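You operate a simulated robot arm through the tools that you are given. There is no shell and no other tool. Be economical: measure what you need, move in short steps, check, and stop when the job is done.

The job below is to be done with a simulated two-armed robot. You get a single attempt, and the scene is never put back.

TASK
Put the brown cloth from the top of the low table on the top of the steel stand and the green cloth on the waxing end of the cream cabinet's top. Take the grease brush and put it on top of the film. Fetch the blue gauge pin from the checking end of the cream cabinet's top and stand it on the pane there. Take the blue window from the checking end of the cream cabinet's top and leave it on the small pane. Put the steel puck with the smallest size on its label from the checking end of the cream cabinet's top in the small bucket on the waxing end of the cream cabinet's top. Press the zero key two times. Take the optical flat and put it on top of the sun gear. Open the cabinet door with the black handle, put the hand roller on the shelf behind the door with the black handle, then shut the door. Open the cabinet door with the blue handle, take the crayon and leave it on the shelf behind the door with the blue handle and shut the door again. The order is free. Set down upright: gauge pin, hand roller.
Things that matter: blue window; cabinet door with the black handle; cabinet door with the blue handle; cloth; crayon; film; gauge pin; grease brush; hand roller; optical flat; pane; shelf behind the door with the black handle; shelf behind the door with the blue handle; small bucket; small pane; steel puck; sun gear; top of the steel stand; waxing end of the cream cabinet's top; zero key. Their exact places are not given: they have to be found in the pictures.

It is judged by the outcome, as a careful person would: the job done as asked, and still so three seconds after it is handed in. It fails if anything else is knocked over, pushed out of place, dropped, spilled or broken. Flat cloth is picked up by pressing the open fingertips on it (5 to 10 N) and closing them slowly along it; thin cloth reads only 2 to 8 mm in the jaws.

THE ROBOT
Two 7-joint arms with two-finger parallel grippers on one trunk, on a base that drives. Base frame: it is fixed to the floor where the robot stands at the start and does not move with it; the origin is under the middle of the robot, x ahead of it, y to its left, z up. Lengths are in mm, angles in rad, forces in N, time in s.
The left shoulder is at the start at [50, 168, 1132], the right one opposite. With the tool pointing down near the work surface each hand reaches from about 100 to 640 mm from the robot's upright axis, wherever it stands, measured 20 degrees to its own side. Places, roughly: blue window (5x5x2 cm) [-1500, 900, 700]; cabinet door with the black handle [-1600, 1400, 400]; cabinet door with the blue handle [-2300, 1400, 400]; cloth [500, 0, 750]; crayon [-2500, 750, 750]; film (15x10x4 cm) [700, 2600, 900]; gauge pin [-1500, 750, 750]; grease brush (3x3x20 cm) [700, -500, 900]; hand roller (7x6x7 cm) [-2200, 900, 800]; optical flat (6x6x2 cm) [-2200, 1300, 800]; pane (11x6x1 cm) [-1900, 1000, 700]; shelf behind the door with the black handle [-1600, 1100, 400]; shelf behind the door with the blue handle [-2300, 1100, 400]; small bucket [-2500, 750, 750]; small pane (10x8x1 cm) [-1800, 800, 700]; steel puck [-1750, 1250, 750]; sun gear (12x12x4 cm) [500, -800, 800]; top of the steel stand [500, 700, 700]; waxing end of the cream cabinet's top [-2800, 1100, 700]; zero key [-2100, 1300, 800]. Payload 1.57 kg a hand.
The TCP of each hand is the grasp point between the finger pads, 30 mm short of the fingertips. In the tool frame z runs along the fingers and y along their closing line. The gripper opens to 80 mm. The fingers are 17 mm wide and 12 mm thick; the gripper's body (40 by 82 mm) begins 80 mm behind the TCP.
Orientation is told as [roll, pitch, yaw] about the base's x, y, z axes, in that order, counted from this pose: with the fingers straight down and closing along the base's y, the tool's x points along the base's -x, its y along +y and its z along -z.

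THE INTERFACE
- The arms move only by the tool move_arm. It takes "left_motion", "right_motion" or both (then of equal length, played together; a hand with none holds still); each is a list that holds one entry, the list of rows, each a list of 7 numbers: the turn, a rotation vector about the base's x, y, z in rad, then the shift along the base's x, y, z in m, then the finger opening in m, from 0 to 0.08. In form: [[[ax, ay, az, x, y, z, claw], ...]]. A call has 1 to 10 rows; each row shifts and turns the commanded pose from where the row before left it. A row lasts 0.2 s, in which the tool goes at most 50 mm and 0.15 rad; a call with a longer step from one row to the next is refused whole, and so is a gripper value outside its range. A pose out of reach is approached as far as the arm can. The call stops where the force on the tool passes 40 N (or 10 N more than at its start, if that is more) or the arm is blocked; 0.2 s more then pass. Each finger travels about 45 mm/s and halts on what it meets, pressing with about 26 N; the grip force reading is that of the motor and also rises with nothing between the fingers. The clock runs only during rows and for 0.2 s after the last one: add rows that do not move to give the fingers time. It gives the time, the measured TCP pose, the force on the tool (base axes), the opening and the grip force at its end, in the units of the frame above (readings bear some noise), with the torque about the TCP (base axes, N m) and any sound that the robot's microphone picked up.
- Cameras (640 x 400 px; columns grow to the right, rows downward): "scene" is now at [124.4, -5, 1327.7]; the picture's right is [-0.03, -1.00, 0.00], its down [-0.69, 0.02, -0.72] and it looks along [0.72, -0.02, -0.70] (base axes); focal length 224 px, centre (320, 200). "left" rides on the left gripper at [72, 7, -122] in its tool frame; the picture's right is [-0.09, 1.00, 0.00], its down [-0.84, -0.08, -0.54] and it looks along [-0.54, -0.05, 0.84] (tool axes); focal length 238 px, centre (320, 200). "right" rides on the right gripper at [72, -7, -122] in its tool frame; the picture's right is [0.09, 1.00, 0.00], its down [-0.84, 0.08, -0.54] and it looks along [-0.54, 0.05, 0.84] (tool axes); focal length 238 px, centre (320, 200).
- grab_frame(camera): a new picture of that camera. No time passes.
- raise_lower(by): slides the trunk up (or, below 0, down) by that many mm; the arms and the scene camera ride with it, the base frame stays. It gives what a move gives, with no picture.
- steer(legs): drives the robot by 1 to 6 legs, each [ahead, left, turn to the left] in mm, mm and rad, along the robot's own axes; the way and the turn of a leg run together, so that a leg with both is an arc; at most 1500 mm and 3.142 rad a leg. The arms and the cameras ride along, it lands a little off, and it stops where it bumps. It gives what a move gives.
- turn_head(pan, tilt): turns the head with the scene camera to pan (to the left, within 1.396 rad either way) and tilt (down, from -0.506 to 1.204), counted from straight ahead of the robot. It gives what a move gives.
- point_at(camera, pixels): for up to 12 pixels [column, row] of the newest picture of that camera ("zoom" is the newest enlarged one), the place [x, y, z] in the base frame of the surface seen there, good to about 3 mm. No time passes.
- zoom(camera, box): a new picture of the part [left, top, right, bottom] of that camera's present view, enlarged. No time passes.
- hand_in(): hands the job in; it is judged then, once.

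Go step by step. Measure first, check grasps and placings, and put right what went wrong. The budget is 371 turns and 334 pictures, counting those below and the enlarged ones. Unless the task says otherwise, let go and move clear before handing in, and close with one line.

The tools are called after ">>>" as a command line: name --argument value ..., lists and objects as JSON in quotes. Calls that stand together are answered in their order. move_arm: Moves the arms, as the interface text tells. Its arguments: {"type":"object","properties":{"left_motion":{"type":"array","items":{"type":"array","items":{"type":"array","items":{"type":"number"}}}},"right_motion":{"type":"array","items":{"type":"array","items":{"type":"array","items":{"type":"number"}}}}},"required":[]} The other tools are called the same way: raise_lower (by) slides the trunk up or down; steer (legs) drives the base; turn_head (pan, tilt) turns the head that bears the scene camera; grab_frame (camera) takes a picture; point_at (camera, pixels) gives the place of the surface under pixels of a picture; zoom (camera, box) takes an enlarged picture of a part of a camera's view; hand_in () hands the job in.

At the start:

```text
time_s: 0.0
left_position: [469.4, 65.9, 1052.3]
left_tcp_rot: [0.0, 0.0, -0.001]
left_contact_force: [0.7, 0.5, 0.0]
left_ft_torque: [0.03, 0.01, 0.01]
left_opening: 80.3
left_gripper_force: 0.0
right_position: [472.1, -354.7, 1104.9]
right_tcp_rot: [-0.001, 0.0, 0.0]
right_contact_force: [0.3, 0.1, 0.0]
right_ft_torque: [-0.03, 0.0, -0.01]
right_opening: 79.9
right_gripper_force: 0.1
trunk travel left (down, up): [-300.0, 143.0]
robot x, y, heading: [3.2, -0.7, -0.001]
head pan, tilt: [-0.026, 0.768]
```

scene: 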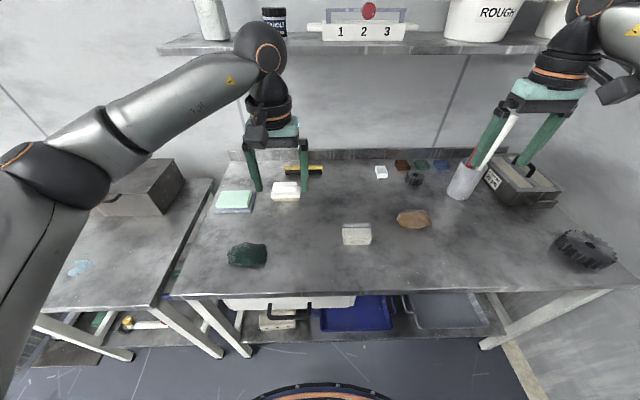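
right: 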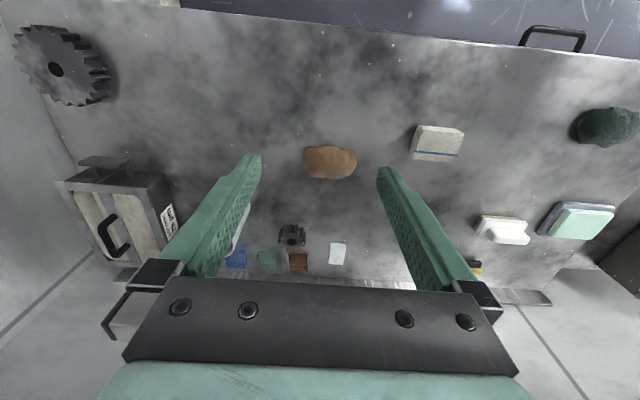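
left: 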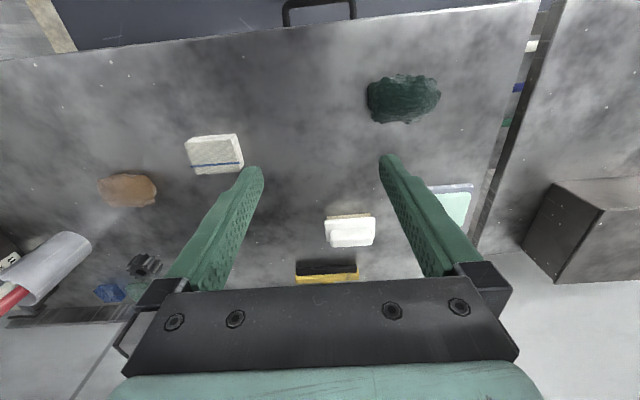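

The first picture shows the table ahead with a brown lump at (413,218), a green lump at (247,254), a gear at (585,248) and a steel stand to the left. I'll zoom in and measure.

>>> zoom --camera "scene" --box '[340, 130, 640, 300]'

>>> zoom --camera "scene" --box '[20, 130, 340, 330]'

>>> point_at --camera "scene" --pixels '[[413, 218], [247, 254], [585, 248], [356, 234], [286, 190], [80, 268], [235, 200], [465, 180], [500, 260], [150, 185], [520, 180], [170, 270]]'

```text
2.13 times, centred on (490, 215) of scene
```

zoom: 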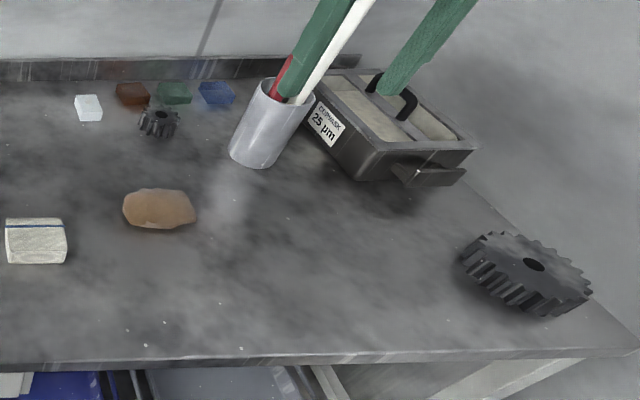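

```text
2.00 times, centred on (180, 230) of scene
```

zoom: 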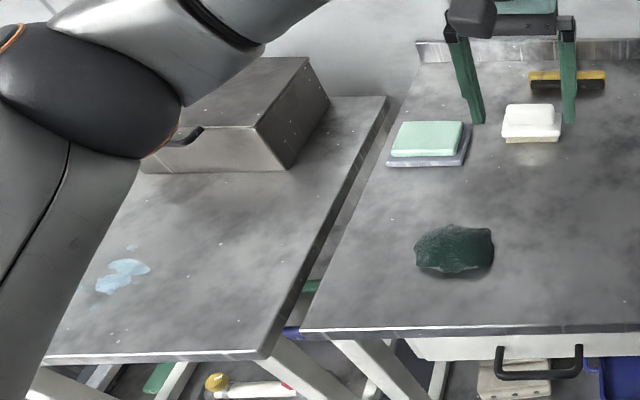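

```text
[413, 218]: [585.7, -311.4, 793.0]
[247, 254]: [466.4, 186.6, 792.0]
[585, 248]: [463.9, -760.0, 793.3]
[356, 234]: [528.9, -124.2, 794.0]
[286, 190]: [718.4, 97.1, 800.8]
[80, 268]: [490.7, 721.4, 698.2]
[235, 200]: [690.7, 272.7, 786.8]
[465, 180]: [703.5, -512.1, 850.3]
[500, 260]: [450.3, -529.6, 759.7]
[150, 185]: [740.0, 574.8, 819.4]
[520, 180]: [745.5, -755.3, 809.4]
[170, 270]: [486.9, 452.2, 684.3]
```

The lumps look like crumpled cloths; I'll zoom on the cup and on the ambiguous items.

>>> zoom --camera "scene" --box '[360, 90, 560, 215]'

>>> zoom --camera "left" --box '[320, 50, 520, 250]'

>>> zoom --camera "right" --box '[220, 100, 480, 280]'

>>> zoom --camera "scene" --box '[180, 0, 440, 160]'

```text
3.20 times, centred on (460, 152) of scene
```

zoom: 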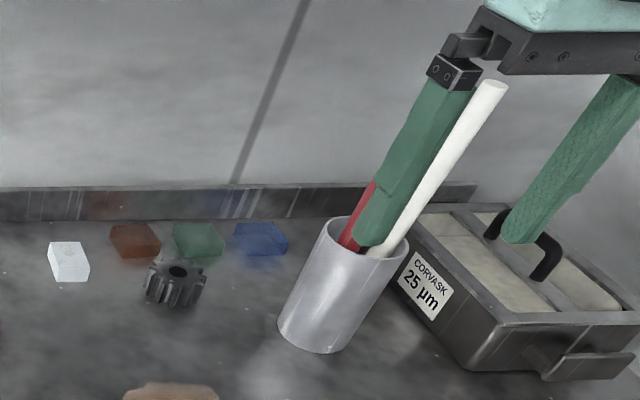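

```text
2.00 times, centred on (420, 150) of left
```

zoom: 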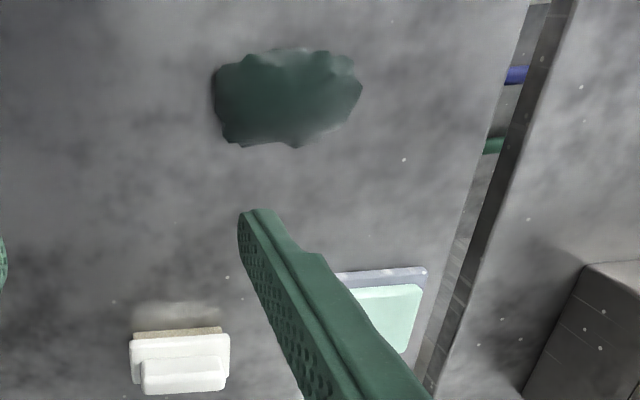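

```text
2.22 times, centred on (350, 190) of right
```

zoom: 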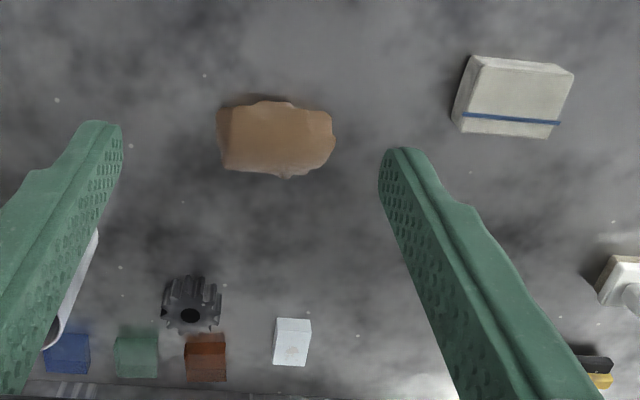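

```text
2.46 times, centred on (310, 80) of scene
```

zoom: 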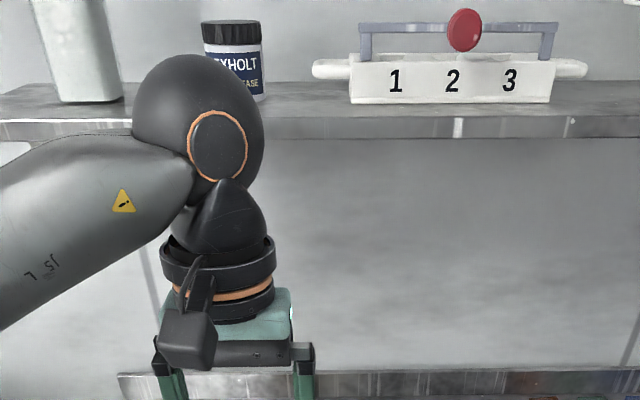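

Now precise extents of both cloths from the hand cameras.

>>> point_at --camera "right" --pixels '[[305, 160], [357, 160], [330, 147], [330, 178], [330, 162], [300, 190]]'

>>> point_at --camera "left" --pixels '[[370, 98], [438, 98], [403, 77], [403, 121], [403, 98], [460, 100], [435, 105], [220, 160]]'

```text
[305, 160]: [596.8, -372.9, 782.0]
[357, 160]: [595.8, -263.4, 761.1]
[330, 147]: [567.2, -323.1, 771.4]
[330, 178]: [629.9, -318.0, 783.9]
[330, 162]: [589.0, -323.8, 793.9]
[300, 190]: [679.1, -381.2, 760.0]
```

```text
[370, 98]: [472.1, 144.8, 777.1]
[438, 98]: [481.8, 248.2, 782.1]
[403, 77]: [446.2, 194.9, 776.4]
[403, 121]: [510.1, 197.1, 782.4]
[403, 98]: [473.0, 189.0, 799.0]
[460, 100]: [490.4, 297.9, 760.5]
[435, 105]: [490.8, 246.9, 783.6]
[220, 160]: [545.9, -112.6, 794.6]
```

Brown cloth spans x 562–632, y −374..−266; green x 442–512, y 145–250. I check the table edge and base clearance to drive closer.

>>> point_at --camera "scene" --pixels '[[356, 292], [320, 385], [200, 296], [480, 290], [150, 306], [350, 345], [320, 302]]'

>>> turn_head --pan 0 --tilt 1.2

>>> grab_frame --camera "scene"

```text
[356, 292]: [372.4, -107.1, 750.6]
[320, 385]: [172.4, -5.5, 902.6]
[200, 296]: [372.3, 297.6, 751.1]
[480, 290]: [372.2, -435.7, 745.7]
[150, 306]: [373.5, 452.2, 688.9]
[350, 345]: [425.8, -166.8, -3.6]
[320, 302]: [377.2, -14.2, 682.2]
```

```text
time_s: 0.9
left_position: [469.9, 66.3, 1053.9]
left_tcp_rot: [0.0, 0.001, 0.0]
left_contact_force: [0.5, -0.4, -0.5]
left_ft_torque: [0.0, 0.0, 0.0]
left_opening: 80.1
left_gripper_force: 0.0
right_position: [473.4, -355.9, 1105.4]
right_tcp_rot: [0.0, 0.0, 0.0]
right_contact_force: [-0.4, 0.5, -0.7]
right_ft_torque: [-0.01, 0.03, -0.02]
right_opening: 79.9
right_gripper_force: 0.0
trunk travel left (down, up): [-300.0, 143.0]
robot x, y, heading: [-0.9, 2.4, -0.0]
head pan, tilt: [0.0, 1.201]
```

```text
324 pictures are left
```

scene: 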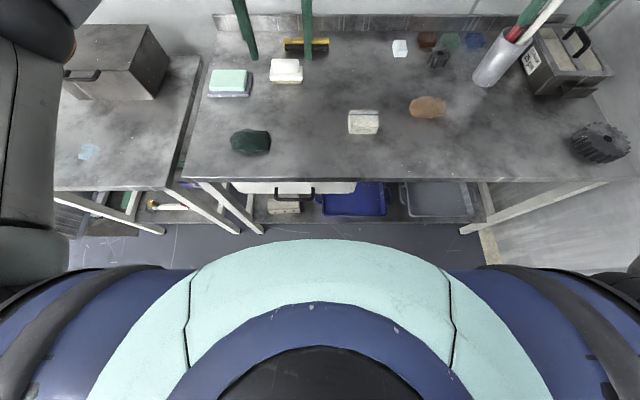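

I'll check the clearance of my chest and the drawer handle before moving ahead 80 mm.

>>> point_at --camera "scene" --pixels '[[320, 241], [296, 194], [296, 238], [475, 27], [511, 33], [552, 8], [545, 10], [490, 75], [518, 40], [580, 40]]'

>>> zoom --camera "scene" --box '[440, 0, 640, 120]'

```text
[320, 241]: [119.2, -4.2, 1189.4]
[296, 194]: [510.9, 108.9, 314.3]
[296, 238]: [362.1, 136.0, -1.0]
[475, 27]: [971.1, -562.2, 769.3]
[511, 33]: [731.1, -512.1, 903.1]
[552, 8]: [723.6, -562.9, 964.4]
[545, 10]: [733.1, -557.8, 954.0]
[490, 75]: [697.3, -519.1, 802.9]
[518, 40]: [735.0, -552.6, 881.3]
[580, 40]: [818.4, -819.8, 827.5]
```

```text
3.20 times, centred on (540, 60) of scene
```

zoom: 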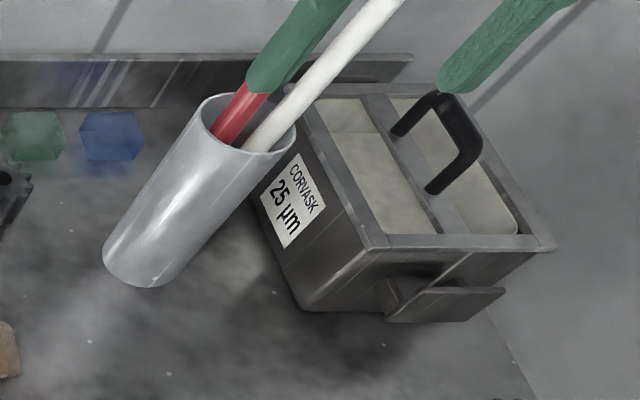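

I drive ahead 80 mm and start yawing both hands 90° at height.

>>> steer --legs '[[80, 0, 0]]'

>>> move_arm --left_motion '[[[0, 0, 0.15, -0.02, 0.01, -0.01, 0.08], [0, 0, 0.15, -0.01, 0.01, -0.01, 0.08], [0, 0, 0.15, -0.01, 0.01, -0.01, 0.08], [0, 0, 0.15, -0.01, 0.01, -0.01, 0.08], [0, 0, 0.15, -0.01, 0.01, -0.01, 0.08], [0, 0, 0.15, -0.01, 0.01, -0.01, 0.08], [0, 0, 0.15, 0, 0.01, -0.01, 0.08], [0, 0, 0.15, 0, 0.01, -0.01, 0.08], [0, 0, 0.15, 0, 0.02, -0.01, 0.08], [0, 0, 0.15, 0, 0.02, -0.01, 0.08]]]' --right_motion '[[[0, 0, -0.15, 0, 0.003, 0, 0.08], [0, 0, -0.15, 0, 0.003, 0, 0.08], [0, 0, -0.15, 0, 0.003, 0, 0.08], [0, 0, -0.15, 0, 0.003, 0, 0.08], [0, 0, -0.15, 0, 0.003, 0, 0.08], [0, 0, -0.15, 0.01, 0.003, 0, 0.08], [0, 0, -0.15, 0.01, 0.003, 0, 0.08], [0, 0, -0.15, 0.01, 0.003, 0, 0.08], [0, 0, -0.15, 0.01, 0.003, 0, 0.08], [0, 0, -0.15, 0.01, 0.003, 0, 0.08]]]'

```text
time_s: 1.9
left_position: [549.9, 66.7, 1051.9]
left_tcp_rot: [0.0, 0.001, 0.002]
left_contact_force: [-0.1, 0.3, -0.6]
left_ft_torque: [0.0, 0.01, 0.0]
left_opening: 79.9
left_gripper_force: 0.1
right_position: [553.3, -355.1, 1105.4]
right_tcp_rot: [0.0, 0.001, 0.001]
right_contact_force: [0.3, -0.2, -0.5]
right_ft_torque: [-0.01, 0.0, -0.04]
right_opening: 80.0
right_gripper_force: 0.0
trunk travel left (down, up): [-300.0, 143.0]
robot x, y, heading: [82.1, 0.1, 0.001]
head pan, tilt: [0.0, 1.201]
```

```text
time_s: 4.2
left_position: [479.0, 186.7, 952.3]
left_tcp_rot: [-0.002, 0.001, 1.503]
left_contact_force: [0.0, 0.6, -0.9]
left_ft_torque: [0.01, -0.05, 0.02]
left_opening: 79.8
left_gripper_force: 0.2
right_position: [603.2, -324.9, 1104.9]
right_tcp_rot: [-0.001, 0.002, -1.501]
right_contact_force: [-0.4, 0.3, -0.8]
right_ft_torque: [0.06, 0.0, -0.01]
right_opening: 80.1
right_gripper_force: 0.1
trunk travel left (down, up): [-300.0, 143.0]
robot x, y, heading: [79.9, -0.9, 0.005]
head pan, tilt: [0.0, 1.201]
```

Both hands are well over the cloths; lower left to just above table and right partway.

>>> move_arm --left_motion '[[[0, 0, 0.035, 0, 0.005, -0.02, 0.08], [0, 0, 0.035, 0, 0.005, -0.02, 0.08], [0, 0, 0, 0, 0, -0.02, 0.08], [0, 0, 0, 0, 0, -0.02, 0.08], [0, 0, 0, 0, 0, -0.02, 0.08]]]' --right_motion '[[[0, 0, -0.035, -0.0025, 0.0025, -0.045, 0.08], [0, 0, -0.035, -0.0025, 0.0025, -0.045, 0.08], [0, 0, 0, 0, 0, -0.045, 0.08], [0, 0, 0, 0, 0, -0.045, 0.08], [0, 0, 0, 0, 0, -0.045, 0.08]]]'

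>>> grab_frame --camera "left"

>>> grab_frame --camera "right"

>>> grab_frame --camera "scene"

```text
time_s: 5.3
left_position: [480.0, 197.6, 852.6]
left_tcp_rot: [-0.001, -0.001, 1.57]
left_contact_force: [0.5, -0.3, 0.5]
left_ft_torque: [0.03, 0.01, 0.04]
left_opening: 80.0
left_gripper_force: 0.0
right_position: [598.0, -317.6, 880.2]
right_tcp_rot: [0.001, -0.001, -1.57]
right_contact_force: [0.1, 0.0, -0.3]
right_ft_torque: [-0.03, 0.02, -0.01]
right_opening: 80.0
right_gripper_force: 0.0
trunk travel left (down, up): [-300.0, 143.0]
robot x, y, heading: [76.9, -1.8, -0.002]
head pan, tilt: [0.0, 1.201]
```

```text
322 pictures are left
```

left: 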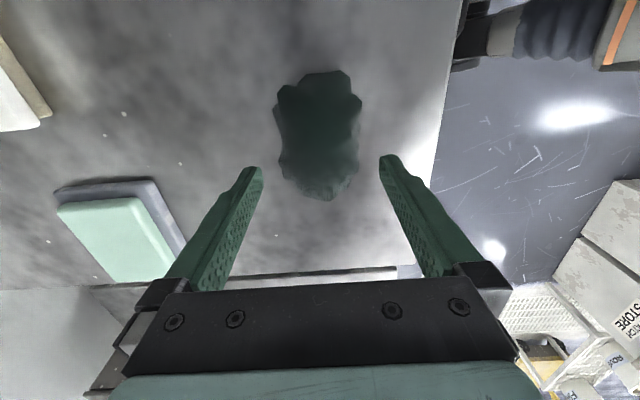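

```text
321 pictures are left
```

right: 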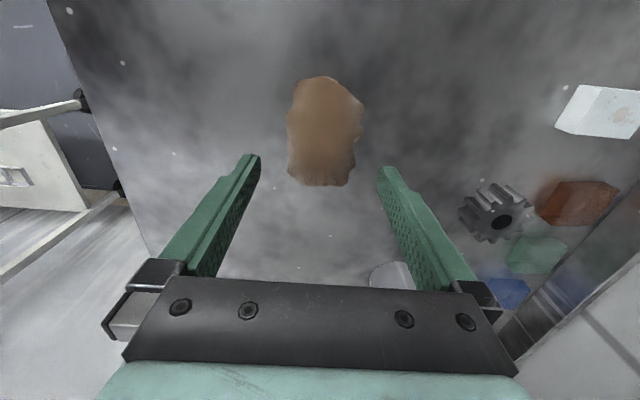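

```text
320 pictures are left
```

scene: 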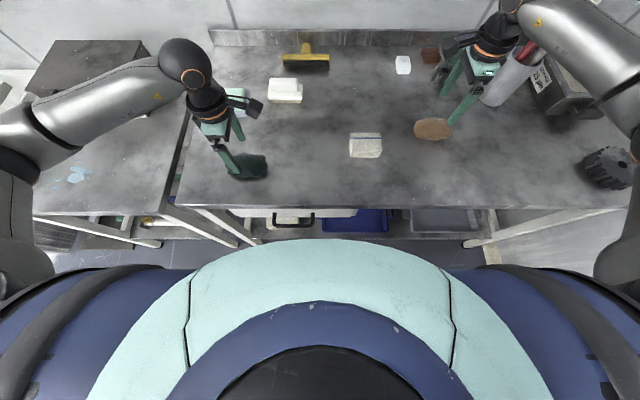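

Both cloths are centred between the fingers (cols ~320, ~325). Lower to about 5 mm above the table and close slowly.

>>> move_arm --left_motion '[[[0, 0, 0, 0, 0, -0.02, 0.08], [0, 0, 0, -0.001, 0, -0.02, 0.08], [0, 0, 0, -0.001, 0, -0.013, 0.08], [0, 0, 0, 0, 0, -0.004, 0.08], [0, 0, 0, 0, 0, 0, 0.08]]]' --right_motion '[[[0, 0, 0, 0, 0, -0.03, 0.08], [0, 0, 0, 0, 0, -0.025, 0.08], [0, 0, 0, 0, 0, -0.02, 0.08], [0, 0, 0, 0, 0, -0.01, 0.08], [0, 0, 0, 0, 0, 0, 0.08]]]'

```text
time_s: 6.5
left_position: [475.9, 197.0, 794.9]
left_tcp_rot: [-0.002, -0.002, 1.571]
left_contact_force: [-0.6, 0.2, -0.2]
left_ft_torque: [0.01, -0.03, -0.01]
left_opening: 80.2
left_gripper_force: 0.0
right_position: [598.2, -318.9, 795.7]
right_tcp_rot: [0.0, 0.001, -1.57]
right_contact_force: [-0.6, 0.6, 1.5]
right_ft_torque: [0.0, 0.02, 0.0]
right_opening: 79.8
right_gripper_force: 0.1
trunk travel left (down, up): [-300.0, 143.0]
robot x, y, heading: [79.0, 1.0, -0.002]
head pan, tilt: [0.0, 1.201]
```

No contact trouble; close the fingers.

>>> move_arm --left_motion '[[[0, 0, 0, 0, 0, 0, 0.06], [0, 0, 0, 0, 0, 0, 0.04], [0, 0, 0, 0, 0, 0, 0.02], [0, 0, 0, 0, 0, 0, 0.0], [0, 0, 0, 0, 0, 0, 0.0], [0, 0, 0, 0, 0, 0, 0.0], [0, 0, 0, 0, 0, 0.01, 0.0], [0, 0, 0, 0, 0, 0.03, 0.0], [0, 0, 0, 0, 0, 0.04, 0.0], [0, 0, 0, 0, 0, 0.04, 0.0]]]' --right_motion '[[[0, 0, 0, 0, 0, 0, 0.06], [0, 0, 0, 0, 0, 0, 0.04], [0, 0, 0, 0, 0, 0, 0.02], [0, 0, 0, 0, 0, 0, 0.0], [0, 0, 0, 0, 0, 0, 0.0], [0, 0, 0, 0, 0, 0, 0.0], [0, 0, 0, 0, 0, 0.01, 0.0], [0, 0, 0, 0, 0, 0.03, 0.0], [0, 0, 0, 0, 0, 0.04, 0.0], [0, 0, 0, 0, 0, 0.04, 0.0]]]'

>>> grab_frame --camera "scene"

```text
time_s: 8.8
left_position: [476.9, 197.0, 914.9]
left_tcp_rot: [0.002, -0.002, 1.571]
left_contact_force: [-0.6, -0.4, 0.9]
left_ft_torque: [0.03, -0.01, 0.02]
left_opening: 0.0
left_gripper_force: 21.3
right_position: [597.9, -319.8, 915.8]
right_tcp_rot: [0.0, 0.002, -1.57]
right_contact_force: [0.4, -0.9, 0.3]
right_ft_torque: [-0.02, -0.01, 0.02]
right_opening: 0.0
right_gripper_force: 21.2
trunk travel left (down, up): [-300.0, 143.0]
robot x, y, heading: [81.5, 1.6, -0.006]
head pan, tilt: [0.0, 1.201]
```

```text
319 pictures are left
```

scene: 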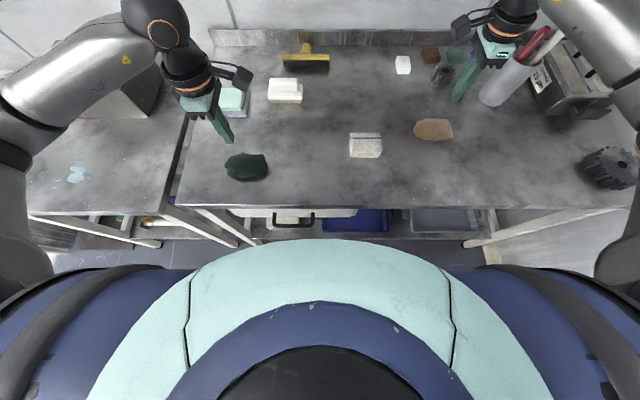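

The fingers closed to 0: both cloths stayed behind. Look closely.

>>> grab_frame --camera "left"

>>> grab_frame --camera "right"

>>> point_at --camera "left" --pixels '[[320, 150], [320, 110], [350, 130], [280, 130], [320, 60]]'

```text
318 pictures are left
```

left: 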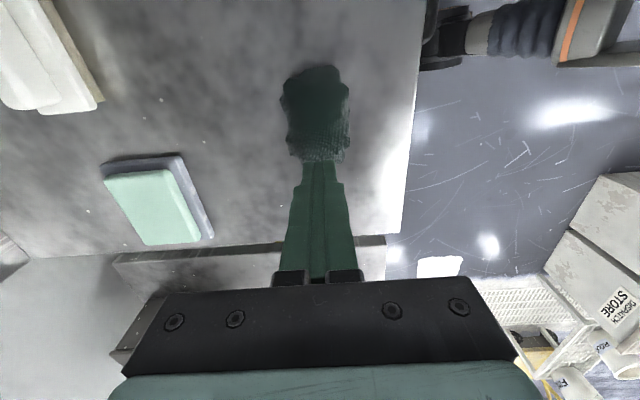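

```text
317 pictures are left
```

right: 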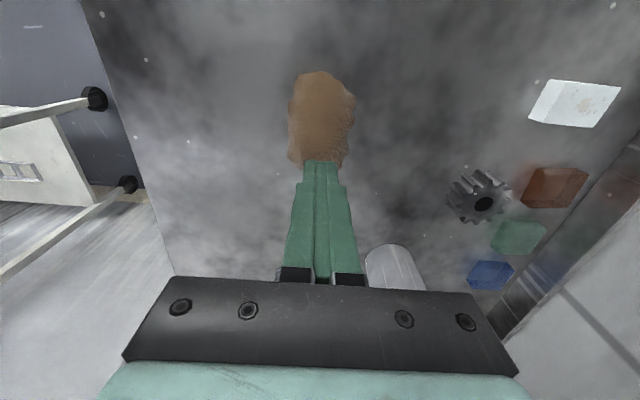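

```text
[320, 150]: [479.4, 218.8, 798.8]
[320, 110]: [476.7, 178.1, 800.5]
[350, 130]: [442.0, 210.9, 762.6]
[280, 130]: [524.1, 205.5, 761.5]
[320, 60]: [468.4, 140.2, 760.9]
```

The heaps are domes (~38 mm high), so I follow the hint: press open fingertips (≈45 mm) on them from above. Approach to just over.

>>> move_arm --left_motion '[[[0, 0, 0, 0, 0, -0.02, 0.02], [0, 0, 0, 0, 0, -0.02, 0.04], [0, 0, 0, 0, 0, -0.02, 0.045], [0, 0, 0, 0, 0, -0.02, 0.045], [0, 0, 0, 0, 0, -0.01, 0.045], [0, 0, 0, 0, 0, -0.005, 0.045]]]' --right_motion '[[[0, 0, 0, 0, 0, -0.02, 0.02], [0, 0, 0, 0, 0, -0.02, 0.04], [0, 0, 0, 0, 0, -0.02, 0.045], [0, 0, 0, 0, 0, -0.02, 0.045], [0, 0, 0, 0, 0, -0.01, 0.045], [0, 0, 0, 0, 0, -0.005, 0.045]]]'

```text
time_s: 10.2
left_position: [477.3, 196.0, 823.2]
left_tcp_rot: [-0.004, 0.0, 1.572]
left_contact_force: [-0.1, 1.7, 13.6]
left_ft_torque: [0.06, 0.21, -0.03]
left_opening: 44.9
left_gripper_force: 0.1
right_position: [598.8, -319.1, 824.1]
right_tcp_rot: [0.006, -0.001, -1.569]
right_contact_force: [-2.7, -0.1, 13.3]
right_ft_torque: [0.02, 0.31, 0.01]
right_opening: 45.1
right_gripper_force: 0.1
trunk travel left (down, up): [-300.0, 143.0]
robot x, y, heading: [77.7, 1.6, -0.0]
head pan, tilt: [0.0, 1.201]
```

13 N already: rise 2 mm to get 5–10 N, then close slowly.

>>> move_arm --left_motion '[[[0, 0, 0, 0, 0, 0.001, 0.045], [0, 0, 0, 0, 0, 0.0005, 0.045]]]' --right_motion '[[[0, 0, 0, 0, 0, 0.001, 0.045], [0, 0, 0, 0, 0, 0.0005, 0.045]]]'

```text
time_s: 10.8
left_position: [476.7, 196.6, 824.4]
left_tcp_rot: [-0.002, 0.0, 1.571]
left_contact_force: [5.0, 0.3, 11.5]
left_ft_torque: [0.0, -0.07, 0.0]
left_opening: 45.1
left_gripper_force: 0.1
right_position: [598.5, -320.1, 824.1]
right_tcp_rot: [0.003, 0.0, -1.569]
right_contact_force: [-0.7, -0.9, 16.6]
right_ft_torque: [-0.02, 0.15, -0.08]
right_opening: 45.0
right_gripper_force: 0.1
trunk travel left (down, up): [-300.0, 143.0]
robot x, y, heading: [77.2, -0.7, 0.003]
head pan, tilt: [0.0, 1.201]
```

>>> move_arm --left_motion '[[[0, 0, 0, 0, 0, 0.001, 0.045], [0, 0, 0, 0, 0, 0.0, 0.045], [0, 0, 0, 0, 0, 0, 0.045]]]' --right_motion '[[[0, 0, 0, 0, 0, 0.001, 0.045], [0, 0, 0, 0, 0, 0.0005, 0.045], [0, 0, 0, 0, 0, 0, 0.045]]]'

```text
time_s: 11.6
left_position: [476.4, 196.9, 824.1]
left_tcp_rot: [0.001, 0.0, 1.569]
left_contact_force: [1.1, -1.5, 7.1]
left_ft_torque: [-0.05, -0.09, -0.02]
left_opening: 45.0
left_gripper_force: 0.0
right_position: [596.8, -318.7, 823.6]
right_tcp_rot: [0.001, -0.001, -1.567]
right_contact_force: [3.7, 0.6, 13.0]
right_ft_torque: [0.05, -0.05, 0.02]
right_opening: 45.2
right_gripper_force: 0.1
trunk travel left (down, up): [-300.0, 143.0]
robot x, y, heading: [83.1, -1.3, 0.003]
head pan, tilt: [0.0, 1.201]
```

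Left at 7 N: close slowly; right eased up 1 mm and closed too.

>>> move_arm --left_motion '[[[0, 0, 0, 0, 0, 0, 0.042], [0, 0, 0, 0, 0, 0, 0.037], [0, 0, 0, 0, 0, 0, 0.032], [0, 0, 0, 0, 0, 0, 0.027], [0, 0, 0, 0, 0, 0, 0.022], [0, 0, 0, 0, 0, 0, 0.017], [0, 0, 0, 0, 0, 0, 0.012], [0, 0, 0, 0, 0, 0, 0.007], [0, 0, 0, 0, 0, 0, 0.003], [0, 0, 0, 0, 0, 0, 0.0]]]' --right_motion '[[[0, 0, 0, 0, 0, 0.0008, 0.042], [0, 0, 0, 0, 0, 0, 0.037], [0, 0, 0, 0, 0, 0, 0.032], [0, 0, 0, 0, 0, 0, 0.027], [0, 0, 0, 0, 0, 0, 0.022], [0, 0, 0, 0, 0, 0, 0.017], [0, 0, 0, 0, 0, 0, 0.012], [0, 0, 0, 0, 0, 0, 0.007], [0, 0, 0, 0, 0, 0, 0.003], [0, 0, 0, 0, 0, 0, 0.0]]]'

```text
time_s: 13.8
left_position: [476.6, 196.9, 822.2]
left_tcp_rot: [-0.001, 0.0, 1.57]
left_contact_force: [-1.0, -0.4, 3.9]
left_ft_torque: [-0.02, 0.05, 0.03]
left_opening: 0.0
left_gripper_force: 15.4
right_position: [597.5, -319.9, 824.3]
right_tcp_rot: [0.0, -0.001, -1.569]
right_contact_force: [-1.3, 0.2, 5.1]
right_ft_torque: [0.02, 0.01, -0.03]
right_opening: 0.1
right_gripper_force: 15.4
trunk travel left (down, up): [-300.0, 143.0]
robot x, y, heading: [81.2, -1.0, -0.002]
head pan, tilt: [0.0, 1.201]
```

Openings are 0 again, so nothing caught. Lift a little and look at the shape now.

>>> move_arm --left_motion '[[[0, 0, 0, 0, 0, 0.02, 0.0], [0, 0, 0, 0, 0, 0.03, 0.0], [0, 0, 0, 0, 0, 0, 0.04], [0, 0, 0, 0, 0, 0, 0.08], [0, 0, 0, 0, 0, 0, 0.08]]]' --right_motion '[[[0, 0, 0, 0, 0, 0.02, 0.0], [0, 0, 0, 0, 0, 0.03, 0.0], [0, 0, 0, 0, 0, 0, 0.04], [0, 0, 0, 0, 0, 0, 0.08], [0, 0, 0, 0, 0, 0, 0.08]]]'

>>> zoom --camera "left" --box '[220, 40, 420, 220]'

>>> zoom --camera "right" --box '[220, 40, 420, 220]'

```text
time_s: 14.9
left_position: [478.3, 196.8, 872.5]
left_tcp_rot: [-0.001, -0.001, 1.569]
left_contact_force: [0.8, 0.8, -0.4]
left_ft_torque: [0.0, 0.0, -0.01]
left_opening: 66.0
left_gripper_force: 0.1
right_position: [597.2, -320.6, 873.0]
right_tcp_rot: [0.0, 0.0, -1.572]
right_contact_force: [0.1, -0.2, 0.0]
right_ft_torque: [-0.01, -0.02, 0.02]
right_opening: 66.0
right_gripper_force: 0.1
trunk travel left (down, up): [-300.0, 143.0]
robot x, y, heading: [79.8, -3.6, 0.002]
head pan, tilt: [0.0, 1.201]
```

```text
2.22 times, centred on (320, 130) of left
```

zoom: 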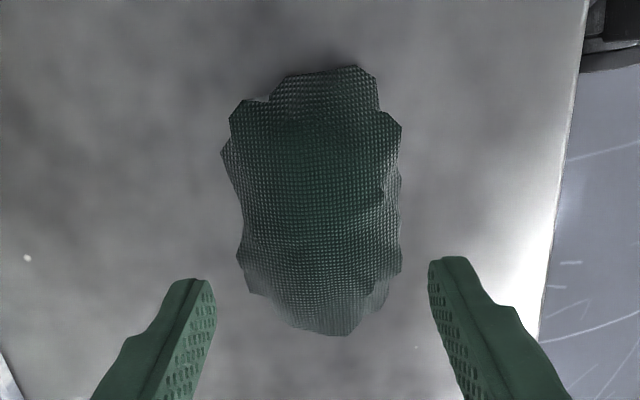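

```text
2.22 times, centred on (320, 130) of right
```

zoom: 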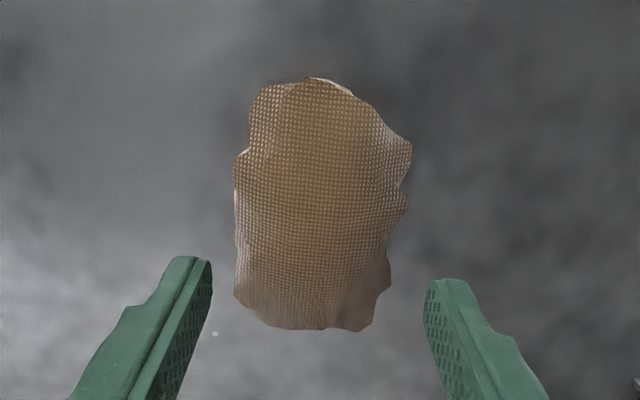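

The cloth is a weave heap with loose edges. I try the left one: fingertips to the table astride, slow close.

>>> move_arm --left_motion '[[[0, 0, 0, 0, 0, -0.02, 0.08], [0, 0, 0, 0, 0, -0.02, 0.08], [0, 0, 0, 0, 0, -0.02, 0.08], [0, 0, 0, 0, 0, -0.015, 0.08], [0, 0, 0, 0, 0, -0.006, 0.08], [0, 0, 0, 0, 0, -0.002, 0.08], [0, 0, 0, 0, 0, 0, 0.08]]]'

```text
time_s: 16.6
left_position: [477.3, 196.3, 790.0]
left_tcp_rot: [-0.001, -0.001, 1.571]
left_contact_force: [-0.6, -0.3, -0.2]
left_ft_torque: [-0.02, 0.0, 0.0]
left_opening: 80.0
left_gripper_force: 0.1
right_position: [598.7, -320.9, 872.6]
right_tcp_rot: [0.001, -0.001, -1.568]
right_contact_force: [0.5, 0.1, -0.4]
right_ft_torque: [0.0, -0.03, -0.03]
right_opening: 79.9
right_gripper_force: 0.0
trunk travel left (down, up): [-300.0, 143.0]
robot x, y, heading: [80.9, -1.5, -0.005]
head pan, tilt: [0.0, 1.201]
```

>>> move_arm --left_motion '[[[0, 0, 0, 0, 0, -0.001, 0.076], [0, 0, 0, 0, 0, -0.0005, 0.072], [0, 0, 0, 0, 0, 0, 0.068], [0, 0, 0, 0, 0, 0, 0.064], [0, 0, 0, 0, 0, 0, 0.06], [0, 0, 0, 0, 0, 0, 0.056], [0, 0, 0, 0, 0, 0, 0.052], [0, 0, 0, 0, 0, 0, 0.048], [0, 0, 0, 0, 0, 0, 0.044], [0, 0, 0, 0, 0, 0, 0.04]]]'

>>> zoom --camera "left" --box '[170, 80, 470, 280]'

```text
time_s: 18.8
left_position: [475.3, 196.3, 790.5]
left_tcp_rot: [-0.001, -0.003, 1.572]
left_contact_force: [-6.6, 0.1, 21.5]
left_ft_torque: [-0.06, 0.95, -0.09]
left_opening: 61.3
left_gripper_force: 26.5
right_position: [598.2, -319.8, 875.7]
right_tcp_rot: [0.002, 0.0, -1.568]
right_contact_force: [0.3, -0.5, 0.8]
right_ft_torque: [-0.02, -0.02, 0.01]
right_opening: 80.1
right_gripper_force: 0.1
trunk travel left (down, up): [-300.0, 143.0]
robot x, y, heading: [78.2, 1.3, -0.002]
head pan, tilt: [0.0, 1.201]
```

```text
2.00 times, centred on (320, 180) of left
```

zoom: 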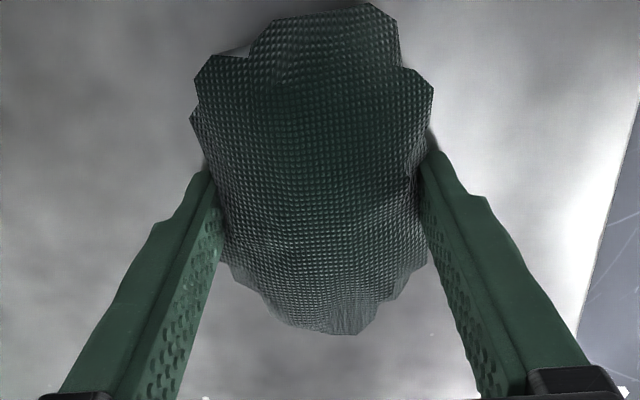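

Now it stops at 61 mm with 26 N grip: it is held. Lift slowly.

>>> move_arm --left_motion '[[[0, 0, 0, 0, 0, 0, 0.04], [0, 0, 0, 0, 0, 0.005, 0.04], [0, 0, 0, 0, 0, 0.01, 0.04], [0, 0, 0, 0, 0, 0.02, 0.04], [0, 0, 0, 0, 0, 0.02, 0.04], [0, 0, 0, 0, 0, 0.02, 0.04]]]'

>>> grab_frame --camera "left"

```text
time_s: 20.1
left_position: [477.1, 196.9, 863.1]
left_tcp_rot: [0.003, -0.001, 1.572]
left_contact_force: [0.3, 0.0, -0.2]
left_ft_torque: [-0.02, 0.0, 0.01]
left_opening: 61.4
left_gripper_force: 26.1
right_position: [598.1, -321.6, 873.8]
right_tcp_rot: [0.001, 0.001, -1.568]
right_contact_force: [0.2, 0.1, 0.0]
right_ft_torque: [0.01, 0.02, -0.01]
right_opening: 80.0
right_gripper_force: 0.1
trunk travel left (down, up): [-300.0, 143.0]
robot x, y, heading: [78.7, -0.4, -0.0]
head pan, tilt: [0.0, 1.201]
```

```text
313 pictures are left
```

left: 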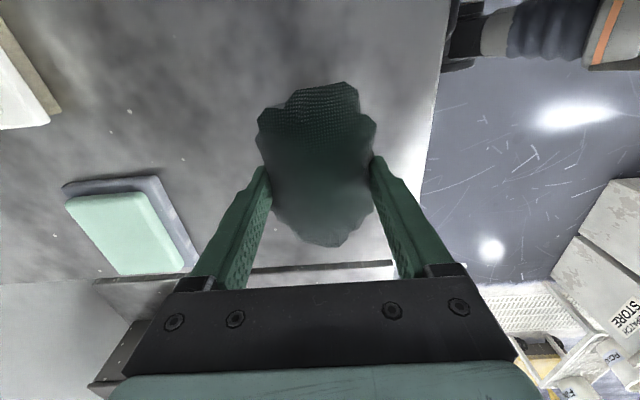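

Green is held at 61 mm. Same for brown with the right hand.

>>> move_arm --right_motion '[[[0, 0, 0, 0, 0, -0.02, 0.08], [0, 0, 0, 0, 0, -0.02, 0.08], [0, 0, 0, 0, 0, -0.02, 0.08], [0, 0, 0, 0, 0, -0.015, 0.08], [0, 0, 0, 0, 0, -0.005, 0.08], [0, 0, 0, 0, 0, -0.003, 0.08], [0, 0, 0, 0, 0, 0, 0.08]]]'

>>> move_arm --right_motion '[[[0, 0, 0, 0, 0, -0.001, 0.076], [0, 0, 0, 0, 0, 0, 0.072], [0, 0, 0, 0, 0, 0, 0.068], [0, 0, 0, 0, 0, 0, 0.064], [0, 0, 0, 0, 0, 0, 0.06], [0, 0, 0, 0, 0, 0, 0.056], [0, 0, 0, 0, 0, 0, 0.052], [0, 0, 0, 0, 0, 0, 0.048], [0, 0, 0, 0, 0, 0, 0.044], [0, 0, 0, 0, 0, 0, 0.04]]]'

```text
time_s: 21.8
left_position: [477.4, 197.1, 864.5]
left_tcp_rot: [-0.001, 0.001, 1.571]
left_contact_force: [0.3, -0.2, -0.4]
left_ft_torque: [-0.01, -0.01, 0.01]
left_opening: 61.4
left_gripper_force: 26.1
right_position: [597.5, -320.1, 791.1]
right_tcp_rot: [0.0, -0.001, -1.569]
right_contact_force: [-1.2, 0.1, 0.8]
right_ft_torque: [0.02, -0.02, -0.05]
right_opening: 79.8
right_gripper_force: 0.1
trunk travel left (down, up): [-300.0, 143.0]
robot x, y, heading: [76.9, 1.0, 0.004]
head pan, tilt: [0.0, 1.201]
```

```text
time_s: 23.9
left_position: [477.6, 196.8, 863.9]
left_tcp_rot: [-0.002, -0.001, 1.57]
left_contact_force: [-0.7, 0.0, -0.7]
left_ft_torque: [-0.02, 0.0, -0.01]
left_opening: 61.5
left_gripper_force: 25.6
right_position: [597.5, -320.7, 789.3]
right_tcp_rot: [0.001, 0.0, -1.569]
right_contact_force: [1.2, -0.7, 1.7]
right_ft_torque: [0.0, -0.05, -0.01]
right_opening: 61.2
right_gripper_force: 26.0
trunk travel left (down, up): [-300.0, 143.0]
robot x, y, heading: [79.0, -4.4, 0.002]
head pan, tilt: [0.0, 1.201]
```

Brown holds at 61 mm. Lift both to ~920 and view.

>>> move_arm --left_motion '[[[0, 0, 0, 0, 0, 0.01, 0.04], [0, 0, 0, 0, 0, 0.01, 0.04], [0, 0, 0, 0, 0, 0.02, 0.04], [0, 0, 0, 0, 0, 0.02, 0.04], [0, 0, 0, 0, 0, 0, 0.04], [0, 0, 0, 0, 0, 0, 0.04]]]' --right_motion '[[[0, 0, 0, 0, 0, 0.005, 0.04], [0, 0, 0, 0, 0, 0.02, 0.04], [0, 0, 0, 0, 0, 0.03, 0.04], [0, 0, 0, 0, 0, 0.03, 0.04], [0, 0, 0, 0, 0, 0.03, 0.04], [0, 0, 0, 0, 0, 0.02, 0.04]]]'

>>> turn_head --pan 0.5 --tilt 0.8

>>> grab_frame --camera "scene"

```text
time_s: 25.4
left_position: [478.0, 196.9, 923.1]
left_tcp_rot: [-0.001, 0.001, 1.571]
left_contact_force: [-0.5, 0.9, -1.1]
left_ft_torque: [-0.02, 0.01, 0.01]
left_opening: 61.3
left_gripper_force: 26.4
right_position: [598.0, -321.6, 924.7]
right_tcp_rot: [0.0, -0.002, -1.568]
right_contact_force: [-0.5, 0.2, -0.2]
right_ft_torque: [-0.01, 0.0, 0.0]
right_opening: 61.1
right_gripper_force: 25.8
trunk travel left (down, up): [-300.0, 143.0]
robot x, y, heading: [78.2, 1.4, 0.003]
head pan, tilt: [0.0, 1.201]
```

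```text
time_s: 26.3
left_position: [477.3, 197.0, 923.8]
left_tcp_rot: [0.0, 0.002, 1.57]
left_contact_force: [0.3, -1.0, -1.1]
left_ft_torque: [-0.04, -0.03, 0.01]
left_opening: 61.3
left_gripper_force: 26.5
right_position: [598.2, -320.4, 923.5]
right_tcp_rot: [0.001, 0.0, -1.571]
right_contact_force: [-0.6, 1.2, -0.2]
right_ft_torque: [0.03, 0.01, 0.0]
right_opening: 60.9
right_gripper_force: 26.1
trunk travel left (down, up): [-300.0, 143.0]
robot x, y, heading: [81.5, 2.3, -0.005]
head pan, tilt: [0.499, 0.799]
```

```text
312 pictures are left
```

scene: 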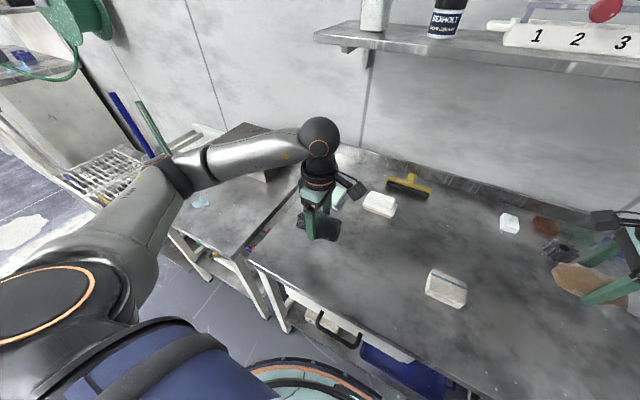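

Both held. Look further left before driving sideways.

>>> turn_head --pan 1.2 --tilt 0.6

>>> grab_frame --camera "scene"

>>> point_at --camera "scene" --pixels '[[480, 300], [400, 250], [300, 250], [300, 200], [200, 200], [500, 180], [360, 180], [250, 150]]'

```text
time_s: 27.4
left_position: [478.3, 196.8, 924.1]
left_tcp_rot: [0.001, -0.004, 1.57]
left_contact_force: [0.1, 0.7, -0.5]
left_ft_torque: [-0.01, 0.0, -0.02]
left_opening: 61.3
left_gripper_force: 26.4
right_position: [598.6, -320.5, 924.8]
right_tcp_rot: [-0.001, 0.002, -1.569]
right_contact_force: [-0.4, -0.1, -0.5]
right_ft_torque: [-0.04, 0.01, 0.01]
right_opening: 61.3
right_gripper_force: 26.4
trunk travel left (down, up): [-300.0, 143.0]
robot x, y, heading: [76.1, -0.8, 0.003]
head pan, tilt: [1.201, 0.6]
```

```text
311 pictures are left
```

scene: 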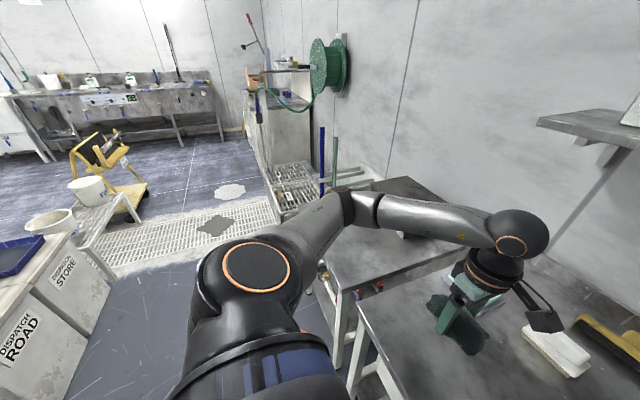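

```text
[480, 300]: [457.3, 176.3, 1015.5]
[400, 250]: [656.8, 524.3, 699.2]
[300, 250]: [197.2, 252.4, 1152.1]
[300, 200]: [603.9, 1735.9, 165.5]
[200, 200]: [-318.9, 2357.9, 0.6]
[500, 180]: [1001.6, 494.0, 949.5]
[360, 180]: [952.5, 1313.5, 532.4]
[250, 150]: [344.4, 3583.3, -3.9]
```

I check the DISPATCH boxes' position to plan the sideways drive.

>>> point_at --camera "scene" --pixels '[[80, 265], [110, 290], [70, 250], [100, 185], [110, 235], [140, 345], [180, 290], [60, 390], [5, 330], [280, 205], [325, 215]]'

```text
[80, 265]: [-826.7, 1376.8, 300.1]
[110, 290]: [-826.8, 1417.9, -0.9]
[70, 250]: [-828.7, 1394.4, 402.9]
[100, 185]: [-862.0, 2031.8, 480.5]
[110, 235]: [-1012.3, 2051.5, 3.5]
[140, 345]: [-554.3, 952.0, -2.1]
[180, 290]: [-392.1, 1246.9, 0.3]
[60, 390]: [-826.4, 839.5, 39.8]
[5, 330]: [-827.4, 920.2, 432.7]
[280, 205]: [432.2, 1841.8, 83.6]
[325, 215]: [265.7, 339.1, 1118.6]
```

Aisle is free. Back 60, left 850.

>>> steer --legs '[[-60, 0, 0], [0, 850, 0]]'

>>> turn_head --pan -0.2 --tilt 0.9

>>> grab_frame --camera "scene"

```text
time_s: 32.4
left_position: [419.7, 1040.6, 922.8]
left_tcp_rot: [0.0, 0.001, 1.567]
left_contact_force: [-0.5, 0.4, -1.0]
left_ft_torque: [0.0, -0.01, -0.03]
left_opening: 61.1
left_gripper_force: 25.6
right_position: [538.1, 523.0, 925.3]
right_tcp_rot: [-0.002, 0.0, -1.573]
right_contact_force: [0.3, -0.8, -0.9]
right_ft_torque: [0.0, 0.0, -0.02]
right_opening: 61.5
right_gripper_force: 25.8
trunk travel left (down, up): [-300.0, 143.0]
robot x, y, heading: [19.6, 843.3, 0.004]
head pan, tilt: [1.201, 0.6]
```

```text
time_s: 33.9
left_position: [419.8, 1040.5, 923.4]
left_tcp_rot: [0.0, -0.002, 1.568]
left_contact_force: [-0.6, -0.2, -1.0]
left_ft_torque: [-0.01, 0.03, -0.04]
left_opening: 61.1
left_gripper_force: 25.9
right_position: [538.0, 522.0, 924.6]
right_tcp_rot: [0.001, -0.001, -1.573]
right_contact_force: [0.1, 0.0, -0.3]
right_ft_torque: [0.01, 0.01, 0.02]
right_opening: 61.2
right_gripper_force: 25.7
trunk travel left (down, up): [-300.0, 143.0]
robot x, y, heading: [20.4, 845.1, 0.001]
head pan, tilt: [-0.201, 0.901]
```

```text
310 pictures are left
```

scene: 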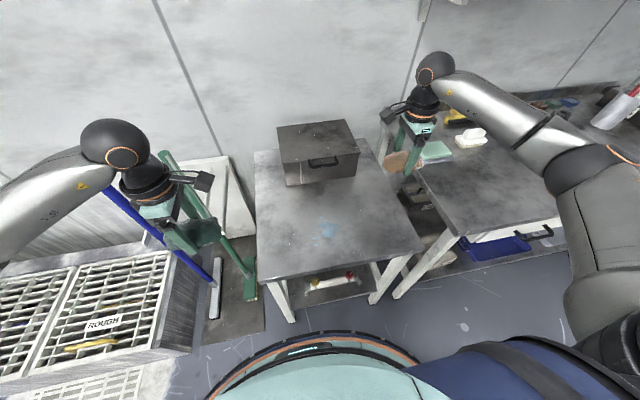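

>>> point_at --camera "scene" --pixels '[[330, 229], [318, 229], [345, 232], [340, 200], [365, 210], [290, 210], [262, 230], [422, 245], [258, 280], [320, 185], [205, 230], [195, 180]]'

>>> zoom --camera "scene" --box '[240, 110, 440, 290]'

```text
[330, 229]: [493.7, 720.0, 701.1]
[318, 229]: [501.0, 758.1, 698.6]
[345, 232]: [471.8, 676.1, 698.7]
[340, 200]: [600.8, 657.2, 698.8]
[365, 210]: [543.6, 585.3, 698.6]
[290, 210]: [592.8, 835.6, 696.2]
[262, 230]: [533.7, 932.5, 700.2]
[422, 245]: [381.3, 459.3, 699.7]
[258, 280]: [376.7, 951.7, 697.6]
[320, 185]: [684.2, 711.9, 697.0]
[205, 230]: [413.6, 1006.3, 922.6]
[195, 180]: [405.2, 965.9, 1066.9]
```

```text
2.22 times, centred on (340, 200) of scene
```

zoom: 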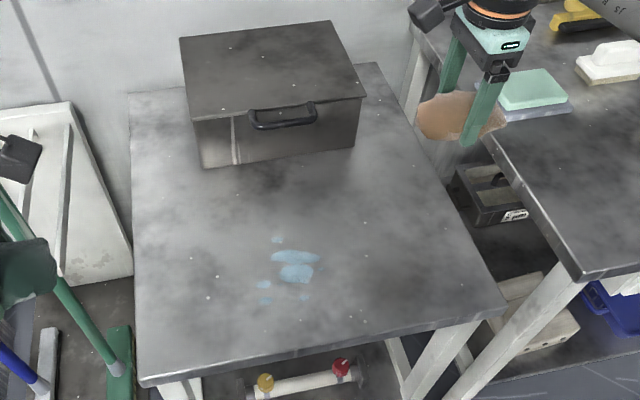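

Stand top z≈699; free place at (530, 595). Move the brown cloth there and lower.

>>> move_arm --right_motion '[[[0, 0, 0, 0, 0.04, 0, 0.04], [0, 0, 0, -0.004, 0.035, 0, 0.04], [0, 0, 0, 0, 0, -0.04, 0.04], [0, 0, 0, 0, 0, -0.04, 0.04], [0, 0, 0, 0, 0, -0.04, 0.04], [0, 0, 0, 0, 0, -0.04, 0.04], [0, 0, 0, 0, 0, -0.02, 0.04], [0, 0, 0, 0, 0, -0.01, 0.04], [0, 0, 0, 0, 0, 0, 0.04]]]'

>>> grab_frame --camera "scene"

```text
time_s: 35.9
left_position: [418.9, 1038.9, 923.3]
left_tcp_rot: [0.002, 0.0, 1.567]
left_contact_force: [-0.8, 0.1, -0.9]
left_ft_torque: [-0.01, -0.01, -0.01]
left_opening: 61.3
left_gripper_force: 26.2
right_position: [534.4, 597.5, 734.7]
right_tcp_rot: [0.001, 0.0, -1.574]
right_contact_force: [0.6, -0.2, -0.3]
right_ft_torque: [-0.03, -0.01, 0.0]
right_opening: 61.3
right_gripper_force: 25.9
trunk travel left (down, up): [-300.0, 143.0]
robot x, y, heading: [20.0, 843.0, -0.005]
head pan, tilt: [-0.201, 0.901]
```

```text
308 pictures are left
```

scene: 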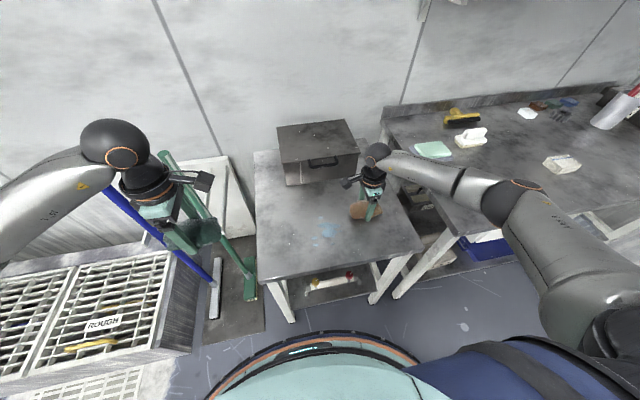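

>>> move_arm --right_motion '[[[0, 0, 0, 0, 0, -0.003, 0.04], [0, 0, 0, 0, 0, -0.002, 0.04], [0, 0, 0, 0, 0, 0, 0.04], [0, 0, 0, 0, 0, 0, 0.064], [0, 0, 0, 0, 0, 0, 0.08], [0, 0, 0, 0, 0, 0, 0.08], [0, 0, 0, 0, 0, 0.04, 0.08], [0, 0, 0, 0, 0, 0.05, 0.08], [0, 0, 0, 0, 0, 0.05, 0.08], [0, 0, 0, 0, 0, 0.05, 0.08]]]'

>>> zoom --camera "scene" --box '[240, 110, 440, 290]'

```text
time_s: 38.1
left_position: [418.7, 1040.6, 925.2]
left_tcp_rot: [0.001, -0.001, 1.567]
left_contact_force: [-0.2, -0.1, -1.1]
left_ft_torque: [0.04, -0.03, 0.03]
left_opening: 60.5
left_gripper_force: 25.9
right_position: [531.5, 598.4, 919.4]
right_tcp_rot: [0.001, -0.001, -1.573]
right_contact_force: [0.6, 0.1, -0.5]
right_ft_torque: [-0.04, 0.0, 0.0]
right_opening: 79.7
right_gripper_force: 0.0
trunk travel left (down, up): [-300.0, 143.0]
robot x, y, heading: [24.8, 840.3, -0.001]
head pan, tilt: [-0.201, 0.901]
```

```text
2.22 times, centred on (340, 200) of scene
```

zoom: 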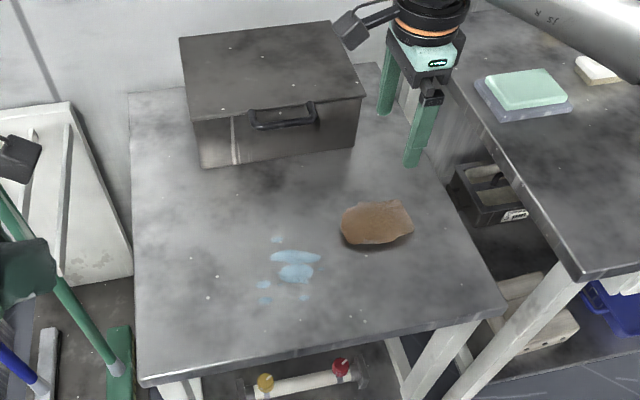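

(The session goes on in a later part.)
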